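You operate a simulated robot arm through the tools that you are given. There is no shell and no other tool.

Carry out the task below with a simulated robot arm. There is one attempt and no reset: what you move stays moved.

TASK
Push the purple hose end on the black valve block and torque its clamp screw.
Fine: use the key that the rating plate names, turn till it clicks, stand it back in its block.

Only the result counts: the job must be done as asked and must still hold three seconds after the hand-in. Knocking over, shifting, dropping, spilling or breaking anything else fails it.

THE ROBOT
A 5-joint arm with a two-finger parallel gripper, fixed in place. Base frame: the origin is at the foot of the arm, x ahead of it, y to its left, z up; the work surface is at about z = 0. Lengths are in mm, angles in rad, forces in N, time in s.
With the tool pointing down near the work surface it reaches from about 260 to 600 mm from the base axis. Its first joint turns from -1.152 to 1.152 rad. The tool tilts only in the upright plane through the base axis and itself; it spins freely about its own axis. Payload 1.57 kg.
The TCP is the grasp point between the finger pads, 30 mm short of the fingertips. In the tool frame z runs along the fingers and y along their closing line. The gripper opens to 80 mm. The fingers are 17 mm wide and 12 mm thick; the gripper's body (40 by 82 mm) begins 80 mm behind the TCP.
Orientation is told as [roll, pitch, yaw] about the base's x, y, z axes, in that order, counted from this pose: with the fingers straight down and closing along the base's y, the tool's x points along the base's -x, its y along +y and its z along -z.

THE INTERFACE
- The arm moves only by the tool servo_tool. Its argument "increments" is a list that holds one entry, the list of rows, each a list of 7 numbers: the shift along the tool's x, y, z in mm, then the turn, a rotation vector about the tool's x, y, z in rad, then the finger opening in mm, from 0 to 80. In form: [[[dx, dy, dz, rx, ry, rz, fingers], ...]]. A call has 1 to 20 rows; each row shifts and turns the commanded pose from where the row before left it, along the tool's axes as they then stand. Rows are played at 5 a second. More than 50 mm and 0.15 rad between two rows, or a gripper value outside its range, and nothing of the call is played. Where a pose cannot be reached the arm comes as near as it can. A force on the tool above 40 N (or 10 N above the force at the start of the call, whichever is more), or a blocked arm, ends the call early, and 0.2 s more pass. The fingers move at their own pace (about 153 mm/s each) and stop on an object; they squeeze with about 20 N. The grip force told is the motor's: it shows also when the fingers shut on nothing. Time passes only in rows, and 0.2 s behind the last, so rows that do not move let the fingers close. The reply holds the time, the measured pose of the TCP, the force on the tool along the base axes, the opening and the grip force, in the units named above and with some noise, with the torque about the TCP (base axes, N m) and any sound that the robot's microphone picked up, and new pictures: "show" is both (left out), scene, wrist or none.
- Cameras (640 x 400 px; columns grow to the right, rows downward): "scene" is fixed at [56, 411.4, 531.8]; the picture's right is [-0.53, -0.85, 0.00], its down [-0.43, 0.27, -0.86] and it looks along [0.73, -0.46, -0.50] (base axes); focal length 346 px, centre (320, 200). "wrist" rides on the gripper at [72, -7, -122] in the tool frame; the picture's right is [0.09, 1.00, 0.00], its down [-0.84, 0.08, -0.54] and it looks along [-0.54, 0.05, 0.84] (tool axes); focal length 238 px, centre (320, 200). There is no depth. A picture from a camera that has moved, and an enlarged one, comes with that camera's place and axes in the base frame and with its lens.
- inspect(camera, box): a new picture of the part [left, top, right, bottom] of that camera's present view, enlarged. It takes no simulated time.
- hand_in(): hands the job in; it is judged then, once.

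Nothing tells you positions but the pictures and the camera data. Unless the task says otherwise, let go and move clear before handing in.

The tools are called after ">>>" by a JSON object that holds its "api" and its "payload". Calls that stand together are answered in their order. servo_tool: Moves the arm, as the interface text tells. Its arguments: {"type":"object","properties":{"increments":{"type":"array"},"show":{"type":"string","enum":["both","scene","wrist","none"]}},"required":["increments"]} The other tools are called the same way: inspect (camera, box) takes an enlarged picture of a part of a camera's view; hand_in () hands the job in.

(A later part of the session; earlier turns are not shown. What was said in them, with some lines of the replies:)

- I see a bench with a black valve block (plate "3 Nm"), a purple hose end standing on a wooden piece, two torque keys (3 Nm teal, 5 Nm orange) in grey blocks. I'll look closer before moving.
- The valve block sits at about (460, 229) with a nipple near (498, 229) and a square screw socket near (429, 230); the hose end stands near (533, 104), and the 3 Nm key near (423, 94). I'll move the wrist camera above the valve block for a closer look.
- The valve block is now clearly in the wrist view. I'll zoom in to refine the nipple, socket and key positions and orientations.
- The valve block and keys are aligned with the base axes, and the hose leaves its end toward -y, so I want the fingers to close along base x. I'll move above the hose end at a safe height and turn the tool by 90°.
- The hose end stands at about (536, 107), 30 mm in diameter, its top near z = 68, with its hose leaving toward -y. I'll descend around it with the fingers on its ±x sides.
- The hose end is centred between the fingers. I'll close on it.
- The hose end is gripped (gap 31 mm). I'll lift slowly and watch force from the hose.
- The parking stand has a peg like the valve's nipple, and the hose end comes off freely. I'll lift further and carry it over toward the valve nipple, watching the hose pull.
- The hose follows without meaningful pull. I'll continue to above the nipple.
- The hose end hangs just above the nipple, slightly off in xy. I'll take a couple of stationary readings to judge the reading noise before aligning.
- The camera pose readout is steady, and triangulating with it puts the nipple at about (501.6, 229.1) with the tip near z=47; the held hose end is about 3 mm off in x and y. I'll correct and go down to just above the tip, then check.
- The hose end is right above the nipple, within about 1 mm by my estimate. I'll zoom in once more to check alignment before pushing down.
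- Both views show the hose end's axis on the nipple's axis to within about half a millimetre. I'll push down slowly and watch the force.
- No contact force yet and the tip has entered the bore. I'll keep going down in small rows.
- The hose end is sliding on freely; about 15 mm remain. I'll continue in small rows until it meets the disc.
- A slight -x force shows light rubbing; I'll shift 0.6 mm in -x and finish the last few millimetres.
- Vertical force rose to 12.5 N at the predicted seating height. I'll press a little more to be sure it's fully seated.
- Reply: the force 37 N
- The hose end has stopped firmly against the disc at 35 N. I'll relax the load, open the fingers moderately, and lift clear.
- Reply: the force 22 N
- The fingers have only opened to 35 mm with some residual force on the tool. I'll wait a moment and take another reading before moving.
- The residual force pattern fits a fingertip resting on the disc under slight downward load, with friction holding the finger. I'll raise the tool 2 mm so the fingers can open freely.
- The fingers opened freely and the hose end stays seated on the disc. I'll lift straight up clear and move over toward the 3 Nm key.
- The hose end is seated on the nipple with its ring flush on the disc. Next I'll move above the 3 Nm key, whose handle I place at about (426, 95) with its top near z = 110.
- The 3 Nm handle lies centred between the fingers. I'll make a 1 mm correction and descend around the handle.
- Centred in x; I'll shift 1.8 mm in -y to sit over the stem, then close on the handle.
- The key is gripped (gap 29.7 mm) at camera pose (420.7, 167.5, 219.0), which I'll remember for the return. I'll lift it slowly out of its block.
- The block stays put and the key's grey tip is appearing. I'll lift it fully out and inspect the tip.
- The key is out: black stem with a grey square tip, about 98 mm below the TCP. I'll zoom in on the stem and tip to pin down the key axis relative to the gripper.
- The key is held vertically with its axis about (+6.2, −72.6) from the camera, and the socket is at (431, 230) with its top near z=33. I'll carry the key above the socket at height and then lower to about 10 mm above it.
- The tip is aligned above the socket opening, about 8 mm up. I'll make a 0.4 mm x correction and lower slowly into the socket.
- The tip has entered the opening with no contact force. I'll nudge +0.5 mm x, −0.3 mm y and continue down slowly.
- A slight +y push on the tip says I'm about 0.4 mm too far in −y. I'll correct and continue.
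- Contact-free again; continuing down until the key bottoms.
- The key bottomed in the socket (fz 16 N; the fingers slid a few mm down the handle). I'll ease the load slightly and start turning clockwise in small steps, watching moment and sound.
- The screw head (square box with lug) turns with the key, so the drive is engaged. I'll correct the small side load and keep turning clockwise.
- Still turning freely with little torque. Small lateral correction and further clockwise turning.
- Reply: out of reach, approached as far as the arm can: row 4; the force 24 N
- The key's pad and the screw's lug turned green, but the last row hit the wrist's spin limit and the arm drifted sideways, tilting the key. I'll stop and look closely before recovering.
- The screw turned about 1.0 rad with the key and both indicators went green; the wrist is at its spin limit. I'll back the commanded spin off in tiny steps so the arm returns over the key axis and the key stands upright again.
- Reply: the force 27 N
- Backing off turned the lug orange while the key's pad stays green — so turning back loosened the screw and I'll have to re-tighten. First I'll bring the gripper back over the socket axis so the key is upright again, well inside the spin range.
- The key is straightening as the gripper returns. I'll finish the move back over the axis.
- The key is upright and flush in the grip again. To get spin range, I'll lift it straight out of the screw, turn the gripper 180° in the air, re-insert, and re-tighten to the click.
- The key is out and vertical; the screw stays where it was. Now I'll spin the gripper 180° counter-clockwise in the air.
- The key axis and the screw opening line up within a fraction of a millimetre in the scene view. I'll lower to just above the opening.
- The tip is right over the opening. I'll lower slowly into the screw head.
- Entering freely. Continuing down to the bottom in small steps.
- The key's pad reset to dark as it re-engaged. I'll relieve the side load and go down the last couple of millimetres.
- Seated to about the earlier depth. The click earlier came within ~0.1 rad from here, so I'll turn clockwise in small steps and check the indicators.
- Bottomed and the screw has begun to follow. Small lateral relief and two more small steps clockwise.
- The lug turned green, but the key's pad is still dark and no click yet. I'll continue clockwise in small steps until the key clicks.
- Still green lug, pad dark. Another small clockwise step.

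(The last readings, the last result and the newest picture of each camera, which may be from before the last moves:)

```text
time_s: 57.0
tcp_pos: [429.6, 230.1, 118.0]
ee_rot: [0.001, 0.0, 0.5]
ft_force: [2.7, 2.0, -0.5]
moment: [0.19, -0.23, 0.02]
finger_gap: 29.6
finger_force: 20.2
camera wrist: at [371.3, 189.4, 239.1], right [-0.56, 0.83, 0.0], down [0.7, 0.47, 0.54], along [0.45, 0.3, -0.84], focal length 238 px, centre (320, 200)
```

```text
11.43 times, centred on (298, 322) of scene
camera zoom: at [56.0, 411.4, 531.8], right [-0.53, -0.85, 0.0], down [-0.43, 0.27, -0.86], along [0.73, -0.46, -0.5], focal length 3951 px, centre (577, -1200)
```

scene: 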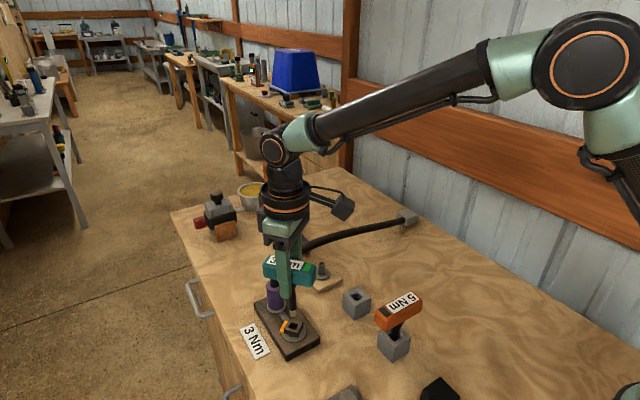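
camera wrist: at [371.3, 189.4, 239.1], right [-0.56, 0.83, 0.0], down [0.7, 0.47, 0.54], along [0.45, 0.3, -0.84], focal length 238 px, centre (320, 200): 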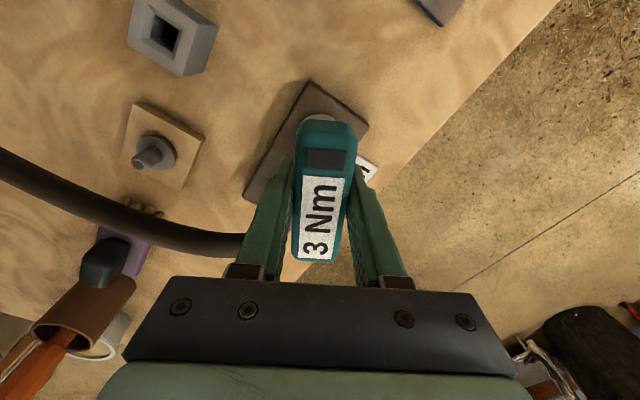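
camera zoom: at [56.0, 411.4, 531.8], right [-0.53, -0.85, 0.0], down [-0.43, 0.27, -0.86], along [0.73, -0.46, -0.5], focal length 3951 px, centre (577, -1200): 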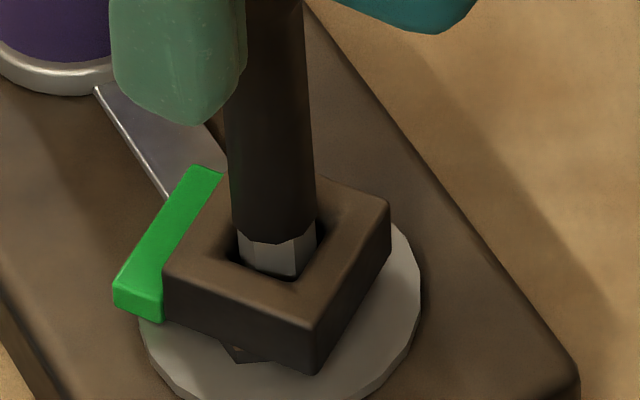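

The screw is now resisting (the lug barely moved). Another small step.

>>> {"api": "servo_tool", "payload": {"increments": [[[-0.19, 0.04, 0, 0, 0, 0.02, 10], [0, 0, 0, 0, 0, 0.02, 10], [0, 0, 0, 0, 0, 0, 10]]], "show": "wrist"}}

>>> {"api": "inspect", "payload": {"camera": "scene", "box": [280, 305, 315, 340]}}

```text
time_s: 57.8
tcp_pos: [429.1, 230.1, 117.6]
ee_rot: [0.0, 0.0, 0.458]
ft_force: [-0.2, 0.6, 3.8]
moment: [0.03, -0.07, 0.0]
finger_gap: 29.6
finger_force: 19.6
camera wrist: at [370.2, 191.9, 238.9], right [-0.52, 0.85, 0.0], down [0.72, 0.44, 0.54], along [0.46, 0.28, -0.84], focal length 238 px, centre (320, 200)
```

wrist: 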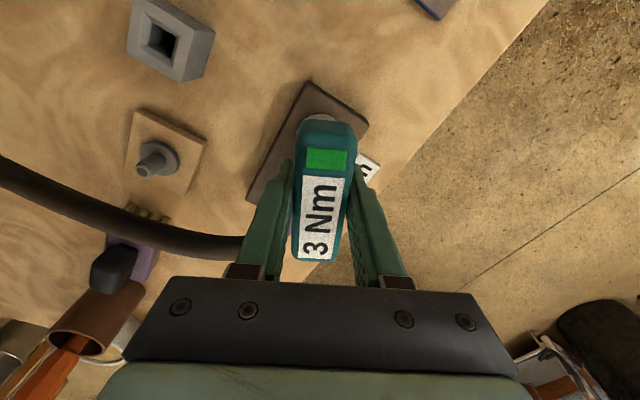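

```text
11.43 times, centred on (298, 322) of scene
camera zoom: at [56.0, 411.4, 531.8], right [-0.53, -0.85, 0.0], down [-0.43, 0.27, -0.86], along [0.73, -0.46, -0.5], focal length 3951 px, centre (577, -1200)
```

zoom: 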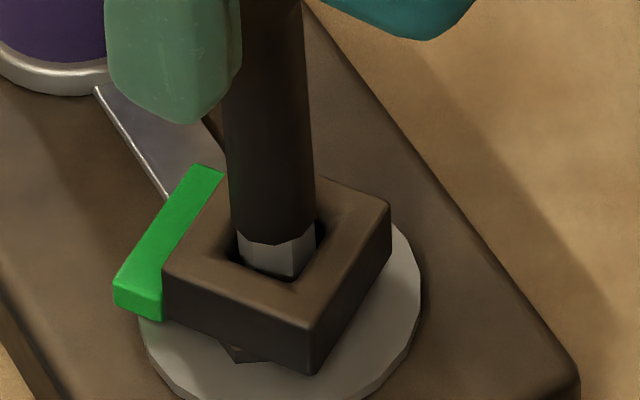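

Click: the key's pad is green and the lug is green, with side loads near zero. I'll now lift the key straight out without turning back.

>>> {"api": "servo_tool", "payload": {"increments": [[[0, 0, -2, 0, 0, 0, 10], [0, 0, -4, 0, 0, 0, 10], [0, 0, -6, 0, 0, 0, 10], [0, 0, -8, 0, 0, 0, 10], [0, 0, -10, 0, 0, 0, 10], [0, 0, 0, 0, 0, 0, 10]]]}}

>>> {"api": "inspect", "payload": {"camera": "scene", "box": [270, 290, 320, 345]}}

```text
time_s: 59.2
tcp_pos: [430.4, 230.2, 146.5]
ee_rot: [-0.001, 0.0, 0.461]
ft_force: [-0.2, 0.9, -1.8]
moment: [0.02, 0.0, -0.03]
finger_gap: 29.7
finger_force: 20.3
camera wrist: at [370.9, 191.4, 267.8], right [-0.52, 0.85, 0.0], down [0.72, 0.44, 0.54], along [0.46, 0.28, -0.84], focal length 238 px, centre (320, 200)
```

scene: 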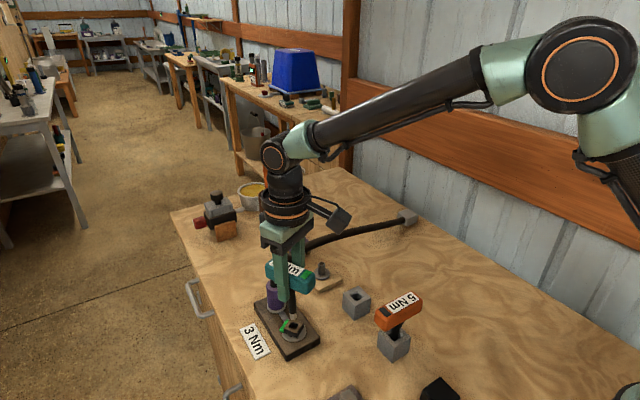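
wrist: 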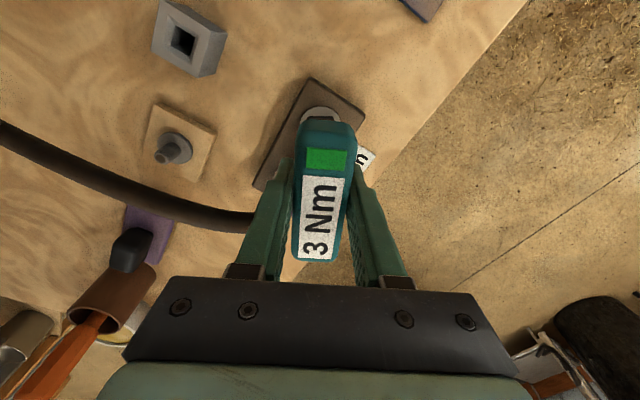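

```text
7.27 times, centred on (295, 318) of scene
camera zoom: at [56.0, 411.4, 531.7], right [-0.53, -0.85, 0.0], down [-0.43, 0.27, -0.86], along [0.73, -0.46, -0.5], focal length 2514 px, centre (502, -654)
```

zoom: 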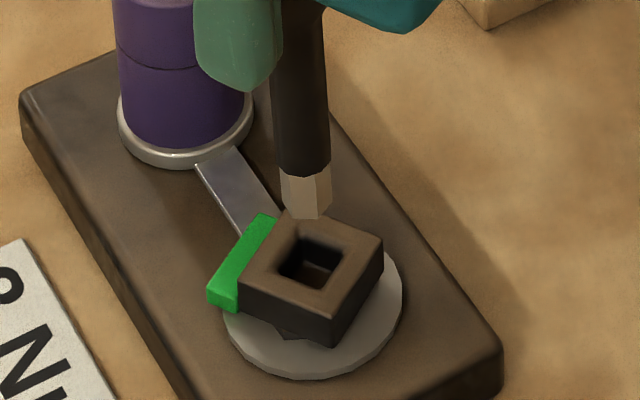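

The key is out and the lug stays green. I'll raise the key, turn it back to its original orientation and carry it over its block.

>>> {"api": "servo_tool", "payload": {"increments": [[[0, 0, -20, 0, 0, 0, 10], [0, 0, -20, 0, 0, 0, 10], [0, 0, -15, 0, 0, 0, 10], [0, 0, 0, 0, 0, 0.145, 10], [0, 0, 0, 0, 0, 0.145, 10], [0, 0, 0, 0, 0, 0.145, 10], [0, 0, 0, 0, 0, 0.145, 10], [0, 0, 0, 0, 0, 0.145, 10], [0, 0, 0, 0, 0, 0.145, 10], [0, 0, 0, 0, 0, 0.145, 10], [0, 0, 0, 0, 0, 0.145, 10], [0, 0, 0, 0, 0, 0.145, 10], [0, 0, 0, 0, 0, 0.145, 10], [0, 0, 0, 0, 0, 0.145, 10], [0, 0, 0, 0, 0, 0.145, 10], [0, 0, 0, 0, 0, 0.145, 10], [0, 0, 0, 0, 0, 0.145, 10], [0, 0, 0, 0, 0, 0, 10]]]}}

>>> {"api": "inspect", "payload": {"camera": "scene", "box": [240, 240, 400, 350]}}

```text
time_s: 63.0
tcp_pos: [429.7, 231.1, 202.2]
ee_rot: [0.001, -0.001, -1.573]
ft_force: [0.5, -0.5, -0.9]
moment: [0.0, 0.02, -0.01]
finger_gap: 29.8
finger_force: 19.4
camera wrist: at [425.1, 301.5, 323.1], right [1.0, 0.09, 0.0], down [0.08, -0.84, 0.54], along [0.05, -0.54, -0.84], focal length 238 px, centre (320, 200)
```

scene: 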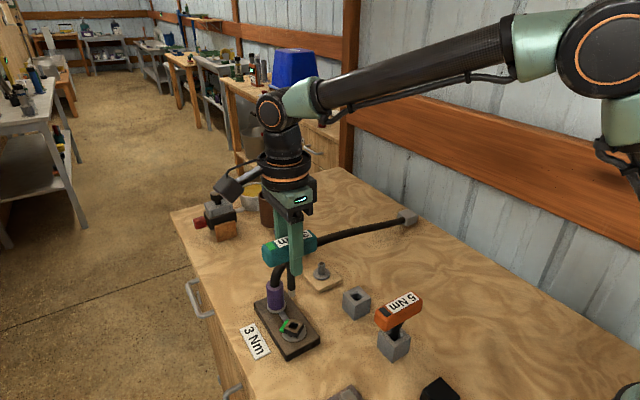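
wrist: 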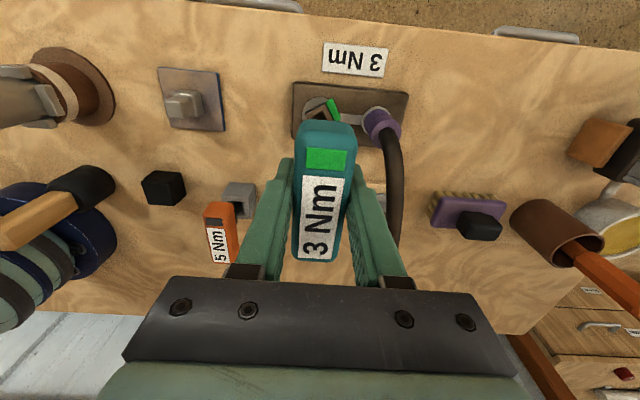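

```text
3.64 times, centred on (320, 295) of scene
camera zoom: at [56.0, 411.4, 531.7], right [-0.53, -0.85, 0.0], down [-0.43, 0.27, -0.86], along [0.73, -0.46, -0.5], focal length 1257 px, centre (320, -146)
```

zoom: 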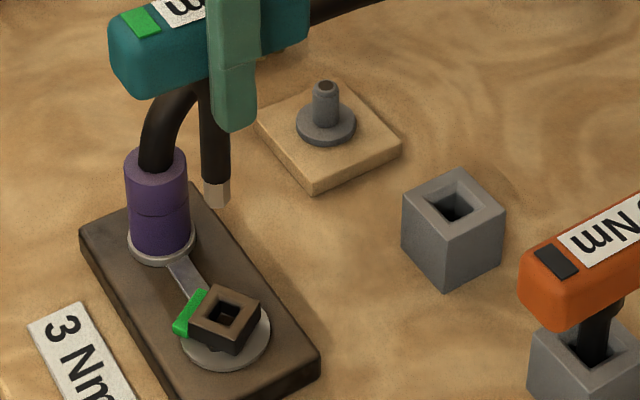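

The valve shows a seated hose and a green lug. Now I'll carry the key over its block and lower to just above it.

>>> {"api": "servo_tool", "payload": {"increments": [[[-33.5, -1.1, 0, 0, 0, 0, 10], [-33.5, -1.1, 0, 0, 0, 0, 10], [-33.5, -1.1, 0, 0, 0, 0, 10], [-33.5, -1.1, 0, 0, 0, 0, 10], [0, 0, 18, 0, 0, 0, 10], [0, 0, 18, 0, 0, 0, 10], [0, 0, 14, 0, 0, 0, 10], [0, 0, 0, 0, 0, 0, 10], [0, 0, 0, 0, 0, 0, 10]]]}}

>>> {"api": "inspect", "payload": {"camera": "scene", "box": [335, 250, 385, 325]}}

>>> {"api": "inspect", "payload": {"camera": "wrist", "box": [230, 60, 410, 260]}}

```text
time_s: 65.0
tcp_pos: [425.2, 95.9, 151.9]
ee_rot: [0.001, -0.001, -1.57]
ft_force: [-0.4, 0.7, -1.6]
moment: [-0.01, -0.02, 0.02]
finger_gap: 29.7
finger_force: 20.3
camera wrist: at [420.9, 167.5, 273.5], right [1.0, 0.09, 0.0], down [0.08, -0.84, 0.54], along [0.05, -0.54, -0.84], focal length 238 px, centre (320, 200)
```

scene: 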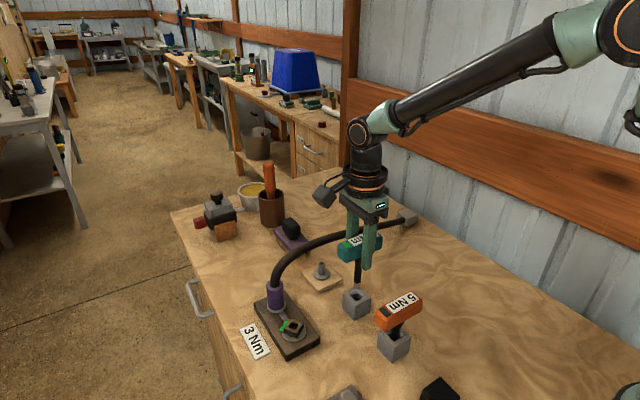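
wrist: 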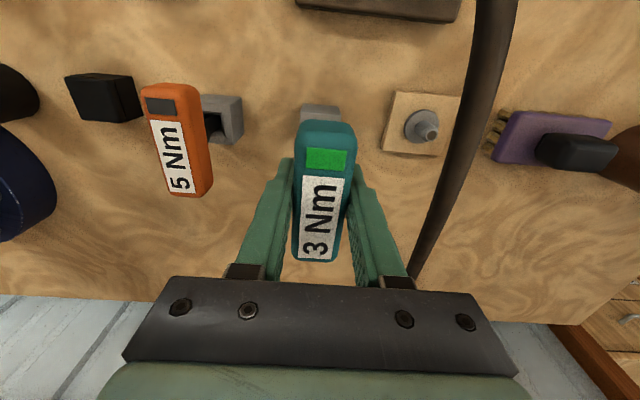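

```text
5.33 times, centred on (360, 288) of scene
camera zoom: at [56.0, 411.4, 531.8], right [-0.53, -0.85, 0.0], down [-0.43, 0.27, -0.86], along [0.73, -0.46, -0.5], focal length 1844 px, centre (107, -267)
```

zoom: 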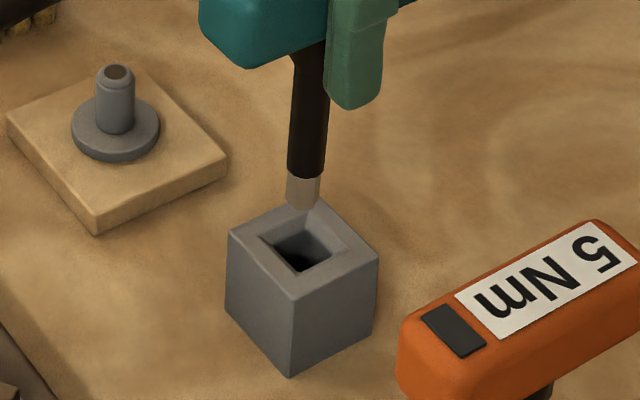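

```text
2.00 times, centred on (320, 160) of wrist
camera zoom: at [420.9, 167.5, 273.5], right [1.0, 0.09, 0.0], down [0.08, -0.84, 0.54], along [0.05, -0.54, -0.84], focal length 477 px, centre (320, 280)
```

zoom: 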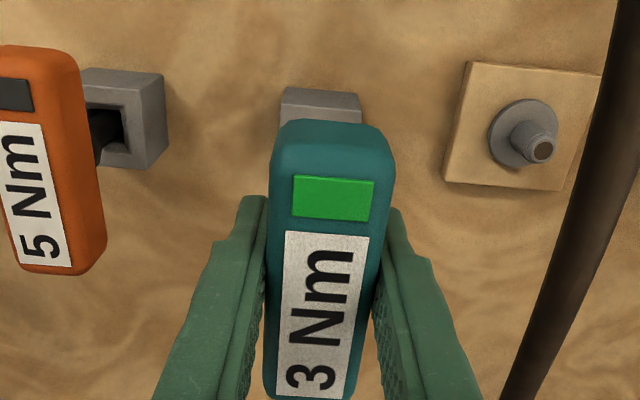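

The tip hangs about 18 mm above the block, within roughly 1 mm of the hole's axis. I'll correct slightly and lower with force checks.

>>> {"api": "servo_tool", "payload": {"increments": [[[-0.6, -0.3, 8, 0, 0, 0, 10], [0, 0, 7, 0, 0, 0, 10], [0, 0, 4, 0, 0, 0, 10], [0, 0, 4, 0, 0, 0, 10], [0, 0, 0, 0, 0, 0, 10]]], "show": "wrist"}}

>>> {"api": "inspect", "payload": {"camera": "scene", "box": [340, 265, 380, 325]}}

```text
time_s: 66.2
tcp_pos: [425.1, 95.9, 129.6]
ee_rot: [0.002, 0.002, -1.57]
ft_force: [-0.3, 0.2, -1.8]
moment: [0.03, 0.0, 0.01]
finger_gap: 30.1
finger_force: 20.0
camera wrist: at [420.6, 166.6, 250.5], right [1.0, 0.09, 0.0], down [0.08, -0.84, 0.54], along [0.05, -0.54, -0.84], focal length 238 px, centre (320, 200)
```

wrist: 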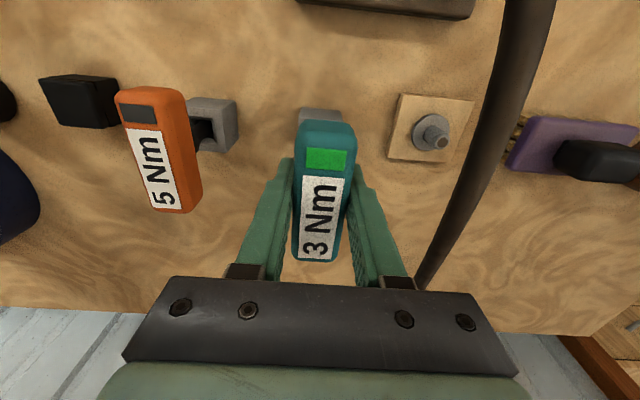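

```text
6.67 times, centred on (360, 295) of scene
camera zoom: at [56.0, 411.4, 531.8], right [-0.53, -0.85, 0.0], down [-0.43, 0.27, -0.86], along [0.73, -0.46, -0.5], focal length 2304 px, centre (53, -433)
```

zoom: 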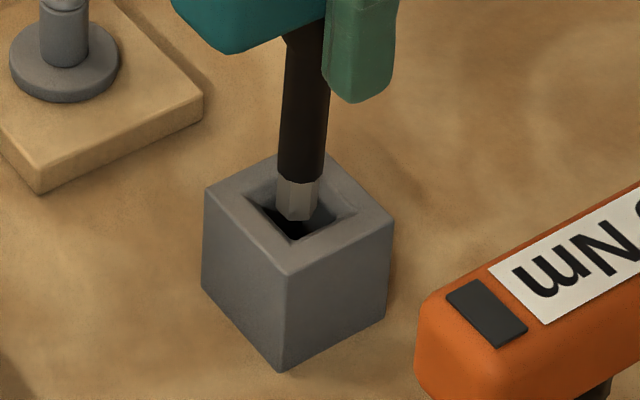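

The tip is inside the block's funnel with no contact force. Continuing down.

>>> {"api": "servo_tool", "payload": {"increments": [[[0, 0, 4, 0, 0, 0, 10], [0, 0, 4, 0, 0, 0, 10], [0, 0, 4, 0, 0, 0, 10], [0, 0, 0, 0, 0, 0, 10]]], "show": "wrist"}}

>>> {"api": "inspect", "payload": {"camera": "scene", "box": [340, 265, 380, 325]}}

```text
time_s: 67.2
tcp_pos: [425.6, 94.8, 118.0]
ee_rot: [0.001, -0.001, -1.571]
ft_force: [0.3, -0.2, -0.2]
moment: [0.0, 0.01, -0.01]
finger_gap: 29.7
finger_force: 20.2
camera wrist: at [420.0, 166.3, 238.9], right [1.0, 0.09, 0.0], down [0.08, -0.84, 0.54], along [0.05, -0.54, -0.84], focal length 238 px, centre (320, 200)
```

wrist: 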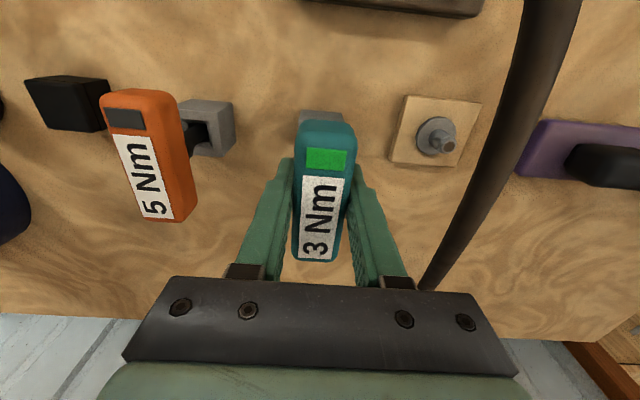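

```text
6.67 times, centred on (360, 295) of scene
camera zoom: at [56.0, 411.4, 531.8], right [-0.53, -0.85, 0.0], down [-0.43, 0.27, -0.86], along [0.73, -0.46, -0.5], focal length 2304 px, centre (53, -433)
```

zoom: 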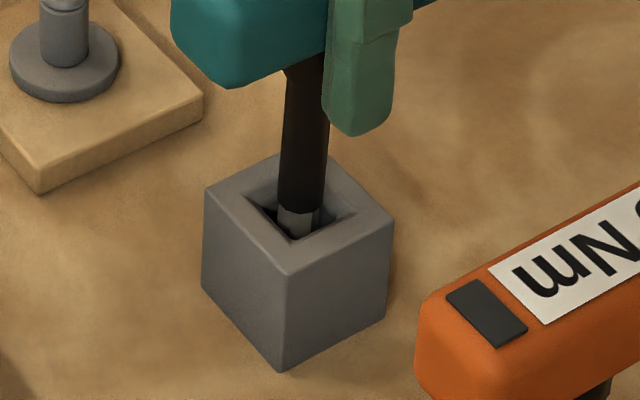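

No contact. I'll centre slightly (+0.5 y, +0.3 x) and continue down.

>>> {"api": "servo_tool", "payload": {"increments": [[[0.5, 0.4, 4, 0, 0, 0, 10], [0, 0, 4, 0, 0, 0, 10], [0, 0, 4, 0, 0, 0, 10], [0, 0, 0, 0, 0, 0, 10]]], "show": "wrist"}}

>>> {"api": "inspect", "payload": {"camera": "scene", "box": [340, 265, 380, 325]}}

```text
time_s: 68.2
tcp_pos: [423.9, 96.0, 106.3]
ee_rot: [-0.001, 0.0, -1.572]
ft_force: [0.7, -1.9, -1.8]
moment: [-0.12, 0.0, 0.0]
finger_gap: 29.4
finger_force: 20.0
camera wrist: at [420.5, 167.4, 226.1], right [1.0, 0.09, 0.0], down [0.08, -0.84, 0.54], along [0.05, -0.54, -0.84], focal length 238 px, centre (320, 200)
```

wrist: 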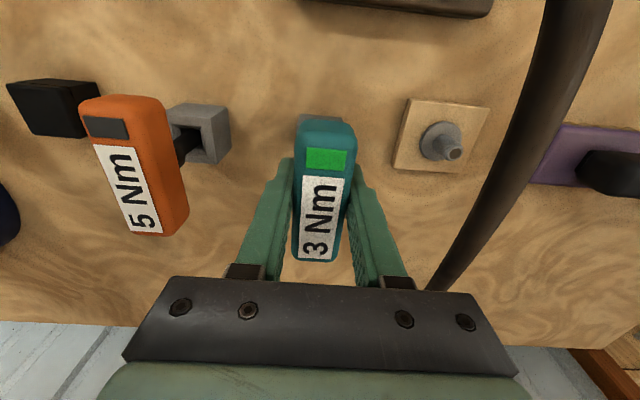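

```text
6.67 times, centred on (360, 295) of scene
camera zoom: at [56.0, 411.4, 531.7], right [-0.53, -0.85, 0.0], down [-0.43, 0.27, -0.86], along [0.73, -0.46, -0.5], focal length 2304 px, centre (53, -433)
```

zoom: 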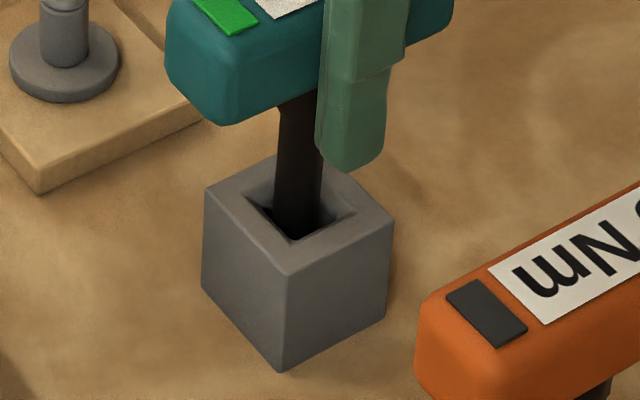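

Going in well. Slight −0.3 mm y relief, then down close to the expected bottom.

>>> {"api": "servo_tool", "payload": {"increments": [[[-0.3, 0, 3, 0, 0, 0, 10], [0, 0, 3, 0, 0, 0, 10], [0, 0, 2, 0, 0, 0, 10], [0, 0, 1, 0, 0, 0, 10], [0, 0, 0, 0, 0, 0, 10]]], "show": "wrist"}}

>>> {"api": "inspect", "payload": {"camera": "scene", "box": [340, 265, 380, 325]}}

```text
time_s: 69.4
tcp_pos: [425.1, 96.1, 96.4]
ee_rot: [0.0, 0.0, -1.571]
ft_force: [-0.1, -0.2, -0.5]
moment: [0.01, -0.02, -0.02]
finger_gap: 29.8
finger_force: 20.3
camera wrist: at [420.2, 167.4, 217.2], right [1.0, 0.09, 0.0], down [0.08, -0.84, 0.54], along [0.05, -0.54, -0.84], focal length 238 px, centre (320, 200)
```

wrist: 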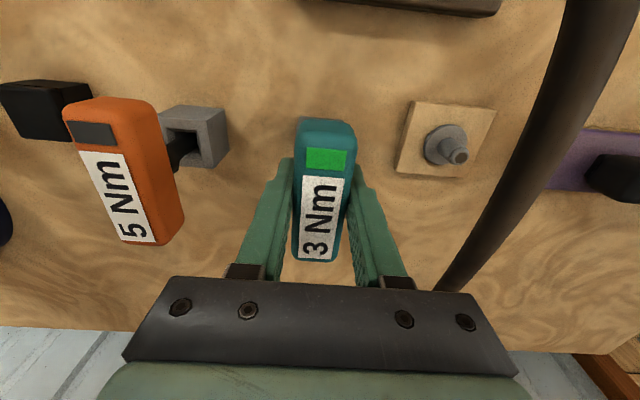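

```text
6.67 times, centred on (360, 295) of scene
camera zoom: at [56.0, 411.4, 531.8], right [-0.53, -0.85, 0.0], down [-0.43, 0.27, -0.86], along [0.73, -0.46, -0.5], focal length 2304 px, centre (53, -433)
```

zoom: 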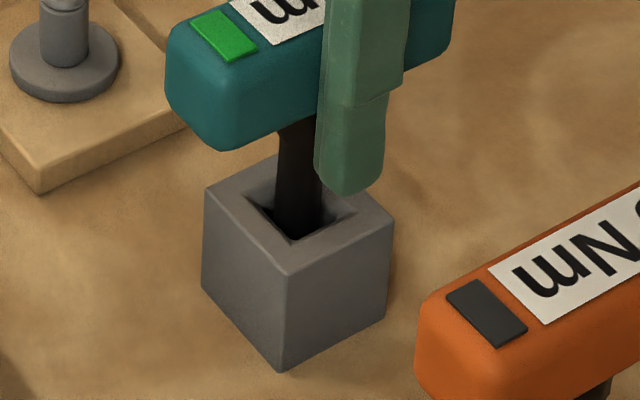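

Nearly down; finishing in 1 mm steps until it touches bottom.

>>> {"api": "servo_tool", "payload": {"increments": [[[0, 0, 1, 0, 0, 0, 10], [0, 0, 1, 0, 0, 0, 10], [0, 0, 0.7, 0, 0, 0, 10], [0, 0, 0, 0, 0, 0, 10]]], "show": "wrist"}}

>>> {"api": "inspect", "payload": {"camera": "scene", "box": [340, 265, 380, 325]}}

```text
time_s: 70.4
tcp_pos: [425.6, 96.2, 94.2]
ee_rot: [0.001, 0.0, -1.569]
ft_force: [0.3, 0.6, 0.0]
moment: [0.0, -0.01, -0.02]
finger_gap: 29.8
finger_force: 19.5
camera wrist: at [420.4, 167.2, 214.4], right [1.0, 0.09, 0.0], down [0.08, -0.84, 0.54], along [0.05, -0.54, -0.84], focal length 238 px, centre (320, 200)
```

wrist: 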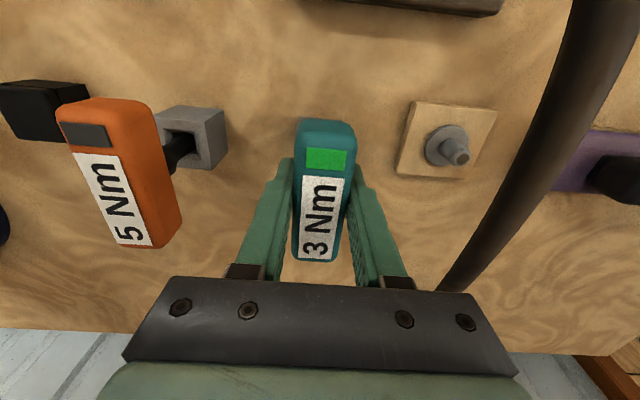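

```text
6.67 times, centred on (360, 295) of scene
camera zoom: at [56.0, 411.4, 531.8], right [-0.53, -0.85, 0.0], down [-0.43, 0.27, -0.86], along [0.73, -0.46, -0.5], focal length 2304 px, centre (53, -433)
```

zoom: 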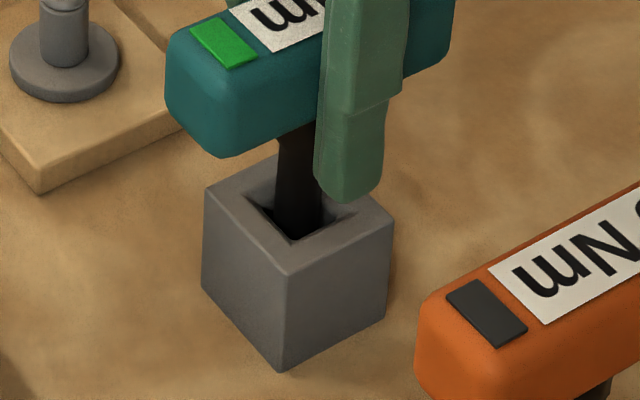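

Comparing with the original picture, the handle still sits about 2–3 mm higher than before. I'll continue in small steps until contact.

>>> {"api": "servo_tool", "payload": {"increments": [[[0, 0, 1, 0, 0, 0, 10], [0, 0, 1, 0, 0, 0, 10], [0, 0, 0.5, 0, 0, 0, 10], [0, 0, 0, 0, 0, 0, 10]]], "show": "wrist"}}

>>> {"api": "inspect", "payload": {"camera": "scene", "box": [320, 220, 420, 340]}}

```text
time_s: 71.4
tcp_pos: [425.9, 95.4, 92.1]
ee_rot: [0.001, 0.0, -1.571]
ft_force: [-3.8, -4.0, 13.5]
moment: [-0.48, 0.29, -0.03]
finger_gap: 29.7
finger_force: 20.1
camera wrist: at [420.8, 167.1, 212.8], right [1.0, 0.09, 0.0], down [0.08, -0.84, 0.54], along [0.05, -0.54, -0.84], focal length 238 px, centre (320, 200)
```

wrist: 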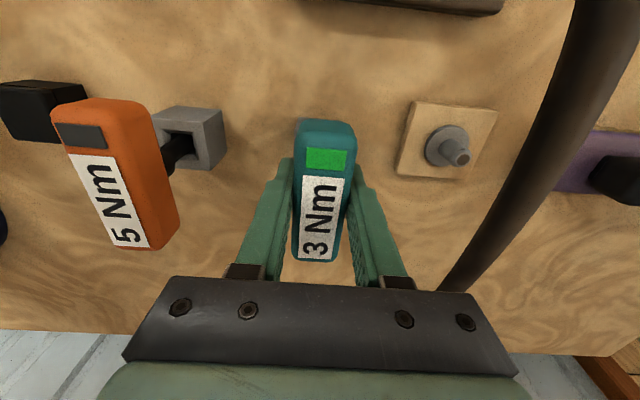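

```text
3.33 times, centred on (370, 280) of scene
camera zoom: at [56.0, 411.4, 531.8], right [-0.53, -0.85, 0.0], down [-0.42, 0.27, -0.86], along [0.73, -0.46, -0.5], focal length 1152 px, centre (153, -67)
```

zoom: 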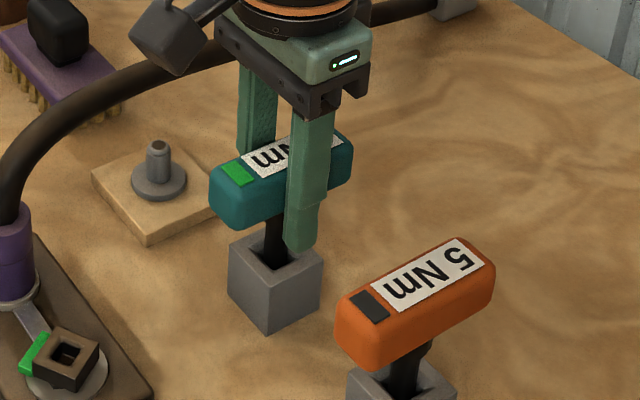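

The key has bottomed in its block at the same height as before. I'll relieve the load and open the fingers.

>>> {"api": "servo_tool", "payload": {"increments": [[[-0.25, -0.2, -0.9, 0, 0, 0, 10], [0, 0, 0, 0, 0, 0, 10]]], "show": "none"}}

>>> {"api": "servo_tool", "payload": {"increments": [[[0, 0, 0, 0, 0, 0, 34], [0, 0, 0, 0, 0, 0, 42], [0, 0, 0, 0, 0, 0, 50], [0, 0, 0, 0, 0, 0, 50]]]}}

>>> {"api": "inspect", "payload": {"camera": "scene", "box": [320, 220, 420, 340]}}

>>> {"api": "inspect", "payload": {"camera": "wrist", "box": [230, 60, 410, 260]}}

```text
time_s: 72.0
tcp_pos: [425.0, 95.5, 92.4]
ee_rot: [0.0, 0.0, -1.571]
ft_force: [1.0, -1.0, -1.0]
moment: [-0.09, -0.05, 0.0]
finger_gap: 29.9
finger_force: 20.1
```

```text
time_s: 73.0
tcp_pos: [425.5, 95.4, 92.3]
ee_rot: [-0.001, -0.001, -1.57]
ft_force: [0.0, 0.4, -1.5]
moment: [0.0, 0.01, 0.01]
finger_gap: 49.9
finger_force: 0.1
camera wrist: at [420.6, 167.3, 213.2], right [1.0, 0.09, 0.0], down [0.08, -0.84, 0.54], along [0.05, -0.54, -0.84], focal length 238 px, centre (320, 200)
```

scene: 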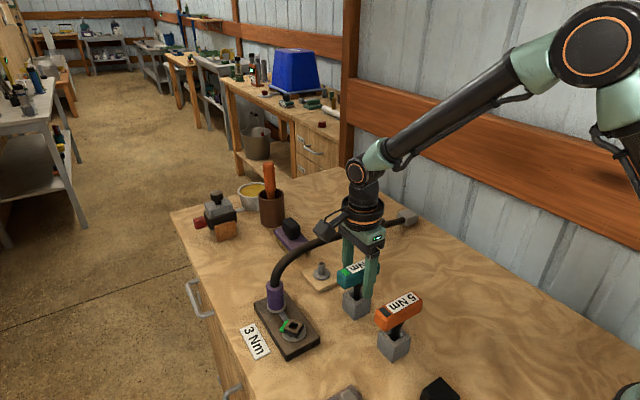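
wrist: 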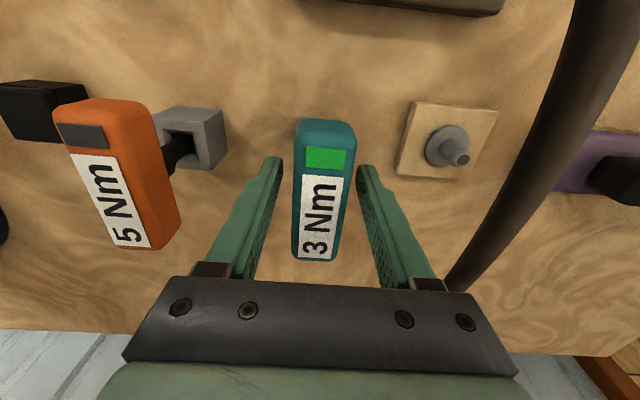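

```text
3.33 times, centred on (370, 280) of scene
camera zoom: at [56.0, 411.4, 531.8], right [-0.53, -0.85, 0.0], down [-0.43, 0.27, -0.86], along [0.73, -0.46, -0.5], focal length 1152 px, centre (153, -67)
```

zoom: 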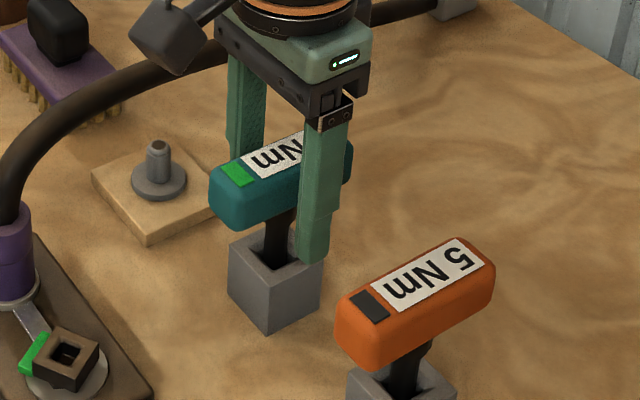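

```text
2.00 times, centred on (320, 160) of wrist
camera zoom: at [420.6, 167.3, 213.2], right [1.0, 0.09, 0.0], down [0.08, -0.84, 0.54], along [0.05, -0.54, -0.84], focal length 477 px, centre (320, 280)
```

zoom: 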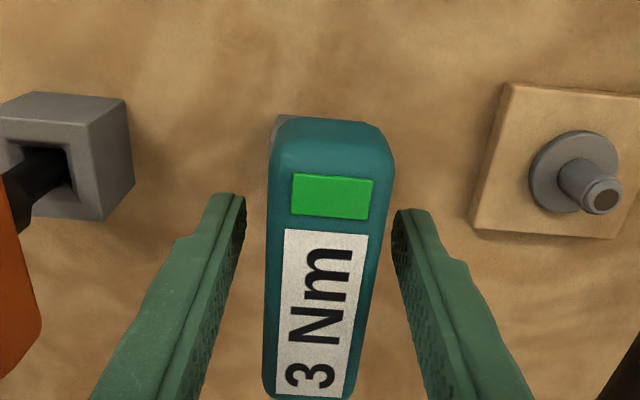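

The key stands in its block, released and upright. I'll lift the gripper straight up, clear of everything, and do a final check.

>>> {"api": "servo_tool", "payload": {"increments": [[[0, 0, -15, 0, 0, 0, 50], [0, 0, -30, 0, 0, 0, 50], [0, 0, -40, 0, 0, 0, 50], [0, 0, -45, 0, 0, 0, 50], [0, 0, -45, 0, 0, 0, 50], [0, 0, -40, 0, 0, 0, 50], [0, 0, 0, 0, 0, 0, 50], [0, 0, 0, 0, 0, 0, 50]]]}}

>>> {"api": "inspect", "payload": {"camera": "scene", "box": [230, 220, 430, 370]}}

>>> {"api": "inspect", "payload": {"camera": "scene", "box": [255, 275, 315, 345]}}

>>> {"api": "inspect", "payload": {"camera": "wrist", "box": [200, 0, 460, 200]}}

```text
time_s: 74.8
tcp_pos: [426.5, 94.7, 307.2]
ee_rot: [-0.001, -0.001, -1.571]
ft_force: [-0.3, 0.2, 0.0]
moment: [0.01, 0.03, -0.01]
finger_gap: 50.0
finger_force: 0.1
camera wrist: at [420.8, 164.9, 428.0], right [1.0, 0.09, 0.0], down [0.08, -0.84, 0.54], along [0.05, -0.54, -0.84], focal length 238 px, centre (320, 200)
```

scene: 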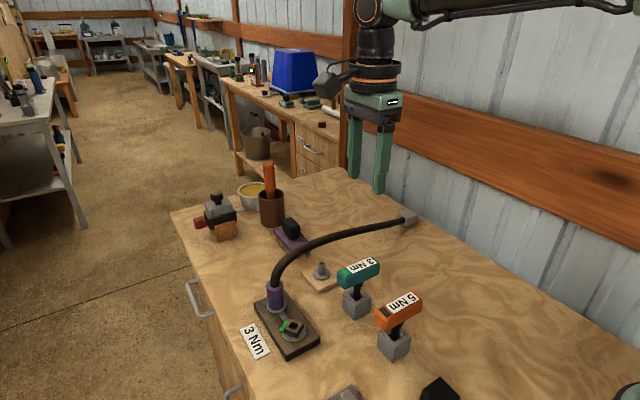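
wrist: 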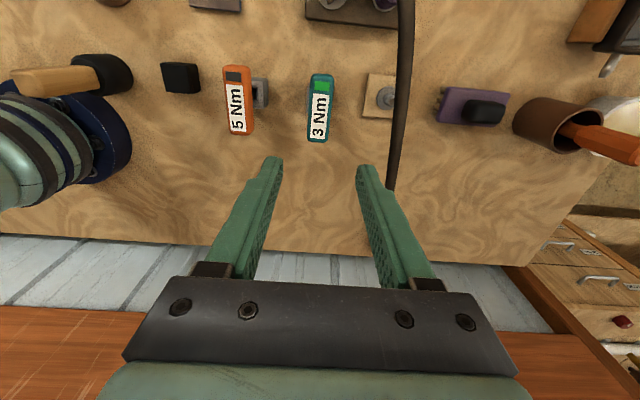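

```text
2.67 times, centred on (330, 295) of scene
camera zoom: at [56.0, 411.4, 531.8], right [-0.53, -0.85, 0.0], down [-0.43, 0.27, -0.86], along [0.73, -0.46, -0.5], focal length 922 px, centre (293, -53)
```

zoom: 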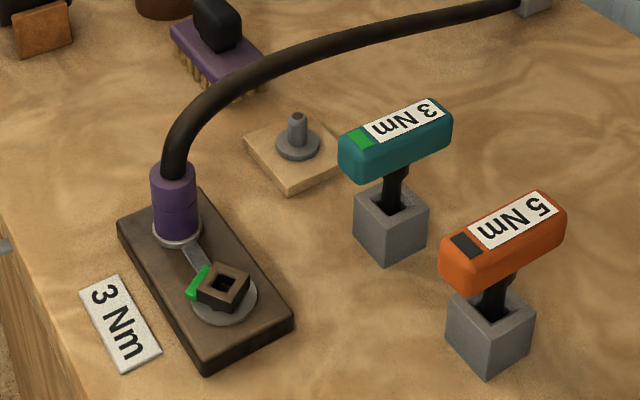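

```text
5.71 times, centred on (285, 310) of scene
camera zoom: at [56.0, 411.4, 531.8], right [-0.53, -0.85, 0.0], down [-0.43, 0.27, -0.86], along [0.73, -0.46, -0.5], focal length 1975 px, centre (520, -429)
```

zoom: 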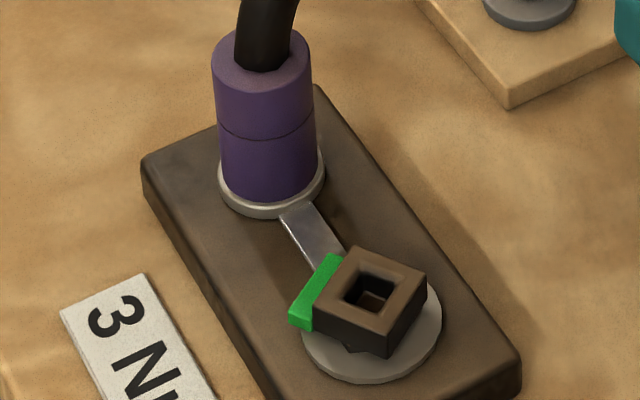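

```text
2.00 times, centred on (330, 100) of wrist
camera zoom: at [420.8, 164.9, 428.0], right [1.0, 0.09, 0.0], down [0.08, -0.84, 0.54], along [0.05, -0.54, -0.84], focal length 477 px, centre (300, 400)
```

zoom: 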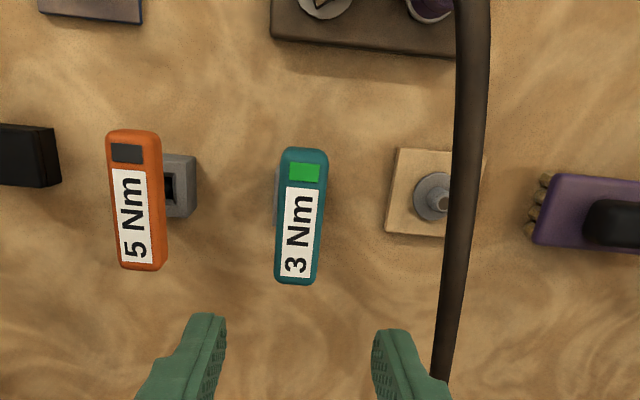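

Everything appears in place; I'll take one closer look at the hose end's seat before handing in.

>>> {"api": "inspect", "payload": {"camera": "scene", "box": [262, 278, 292, 316]}}

>>> {"api": "inspect", "payload": {"camera": "scene", "box": [335, 255, 385, 325]}}

```text
10.53 times, centred on (277, 297) of scene
camera zoom: at [56.0, 411.4, 531.8], right [-0.53, -0.85, 0.0], down [-0.43, 0.27, -0.86], along [0.73, -0.46, -0.5], focal length 3639 px, centre (773, -821)
```

zoom: 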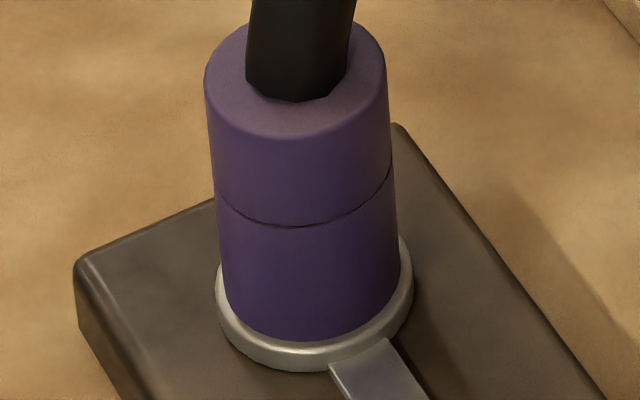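

```text
5.71 times, centred on (360, 290) of scene
camera zoom: at [56.0, 411.4, 531.8], right [-0.53, -0.85, 0.0], down [-0.43, 0.27, -0.86], along [0.73, -0.46, -0.5], focal length 1975 px, centre (91, -314)
```

zoom: 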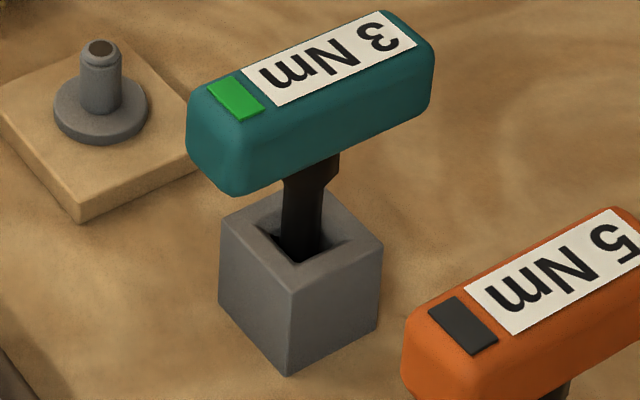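

The purple hose end sits flush on the valve's disc and the clamp screw's lug is green. The 3 Nm key clicked (green pad) and is back upright in its block. The arm is clear, so I'm handing in.

>>> {"api": "hand_in", "payload": {}}

```text
The job is handed in.
```

I pushed the purple hose end onto the black valve block's nipple and torqued the clamp screw with the 3 Nm key. That is the key the rating plate names. I then handed the job in, and the result hasn't come back to me.

- **Hose end:** it sits flush on the disc. I pressed it on until it stopped firmly at about 35 N, and it stayed put when I let go.
- **Clamp screw:** this took two tries. On the first, the key's pad and the screw's lug turned green. The wrist then hit its turning limit, tilted the key, and I had to turn back slightly. That turned the lug orange, which I took to mean the screw had loosened.
- **Retightening:** I lifted the key out, turned the gripper 180°, put it back in and tightened again until the key's pad and the lug were both green. I then lifted the key straight out, and the lug stayed green.
- **Click:** no sound was reported at any point, so I went by the green pad and lug.
- **Key:** it stands upright in its block, at the same height and facing the same way as before.

The arm was clear when I handed in. In the last pictures I saw nothing else moved or knocked over.
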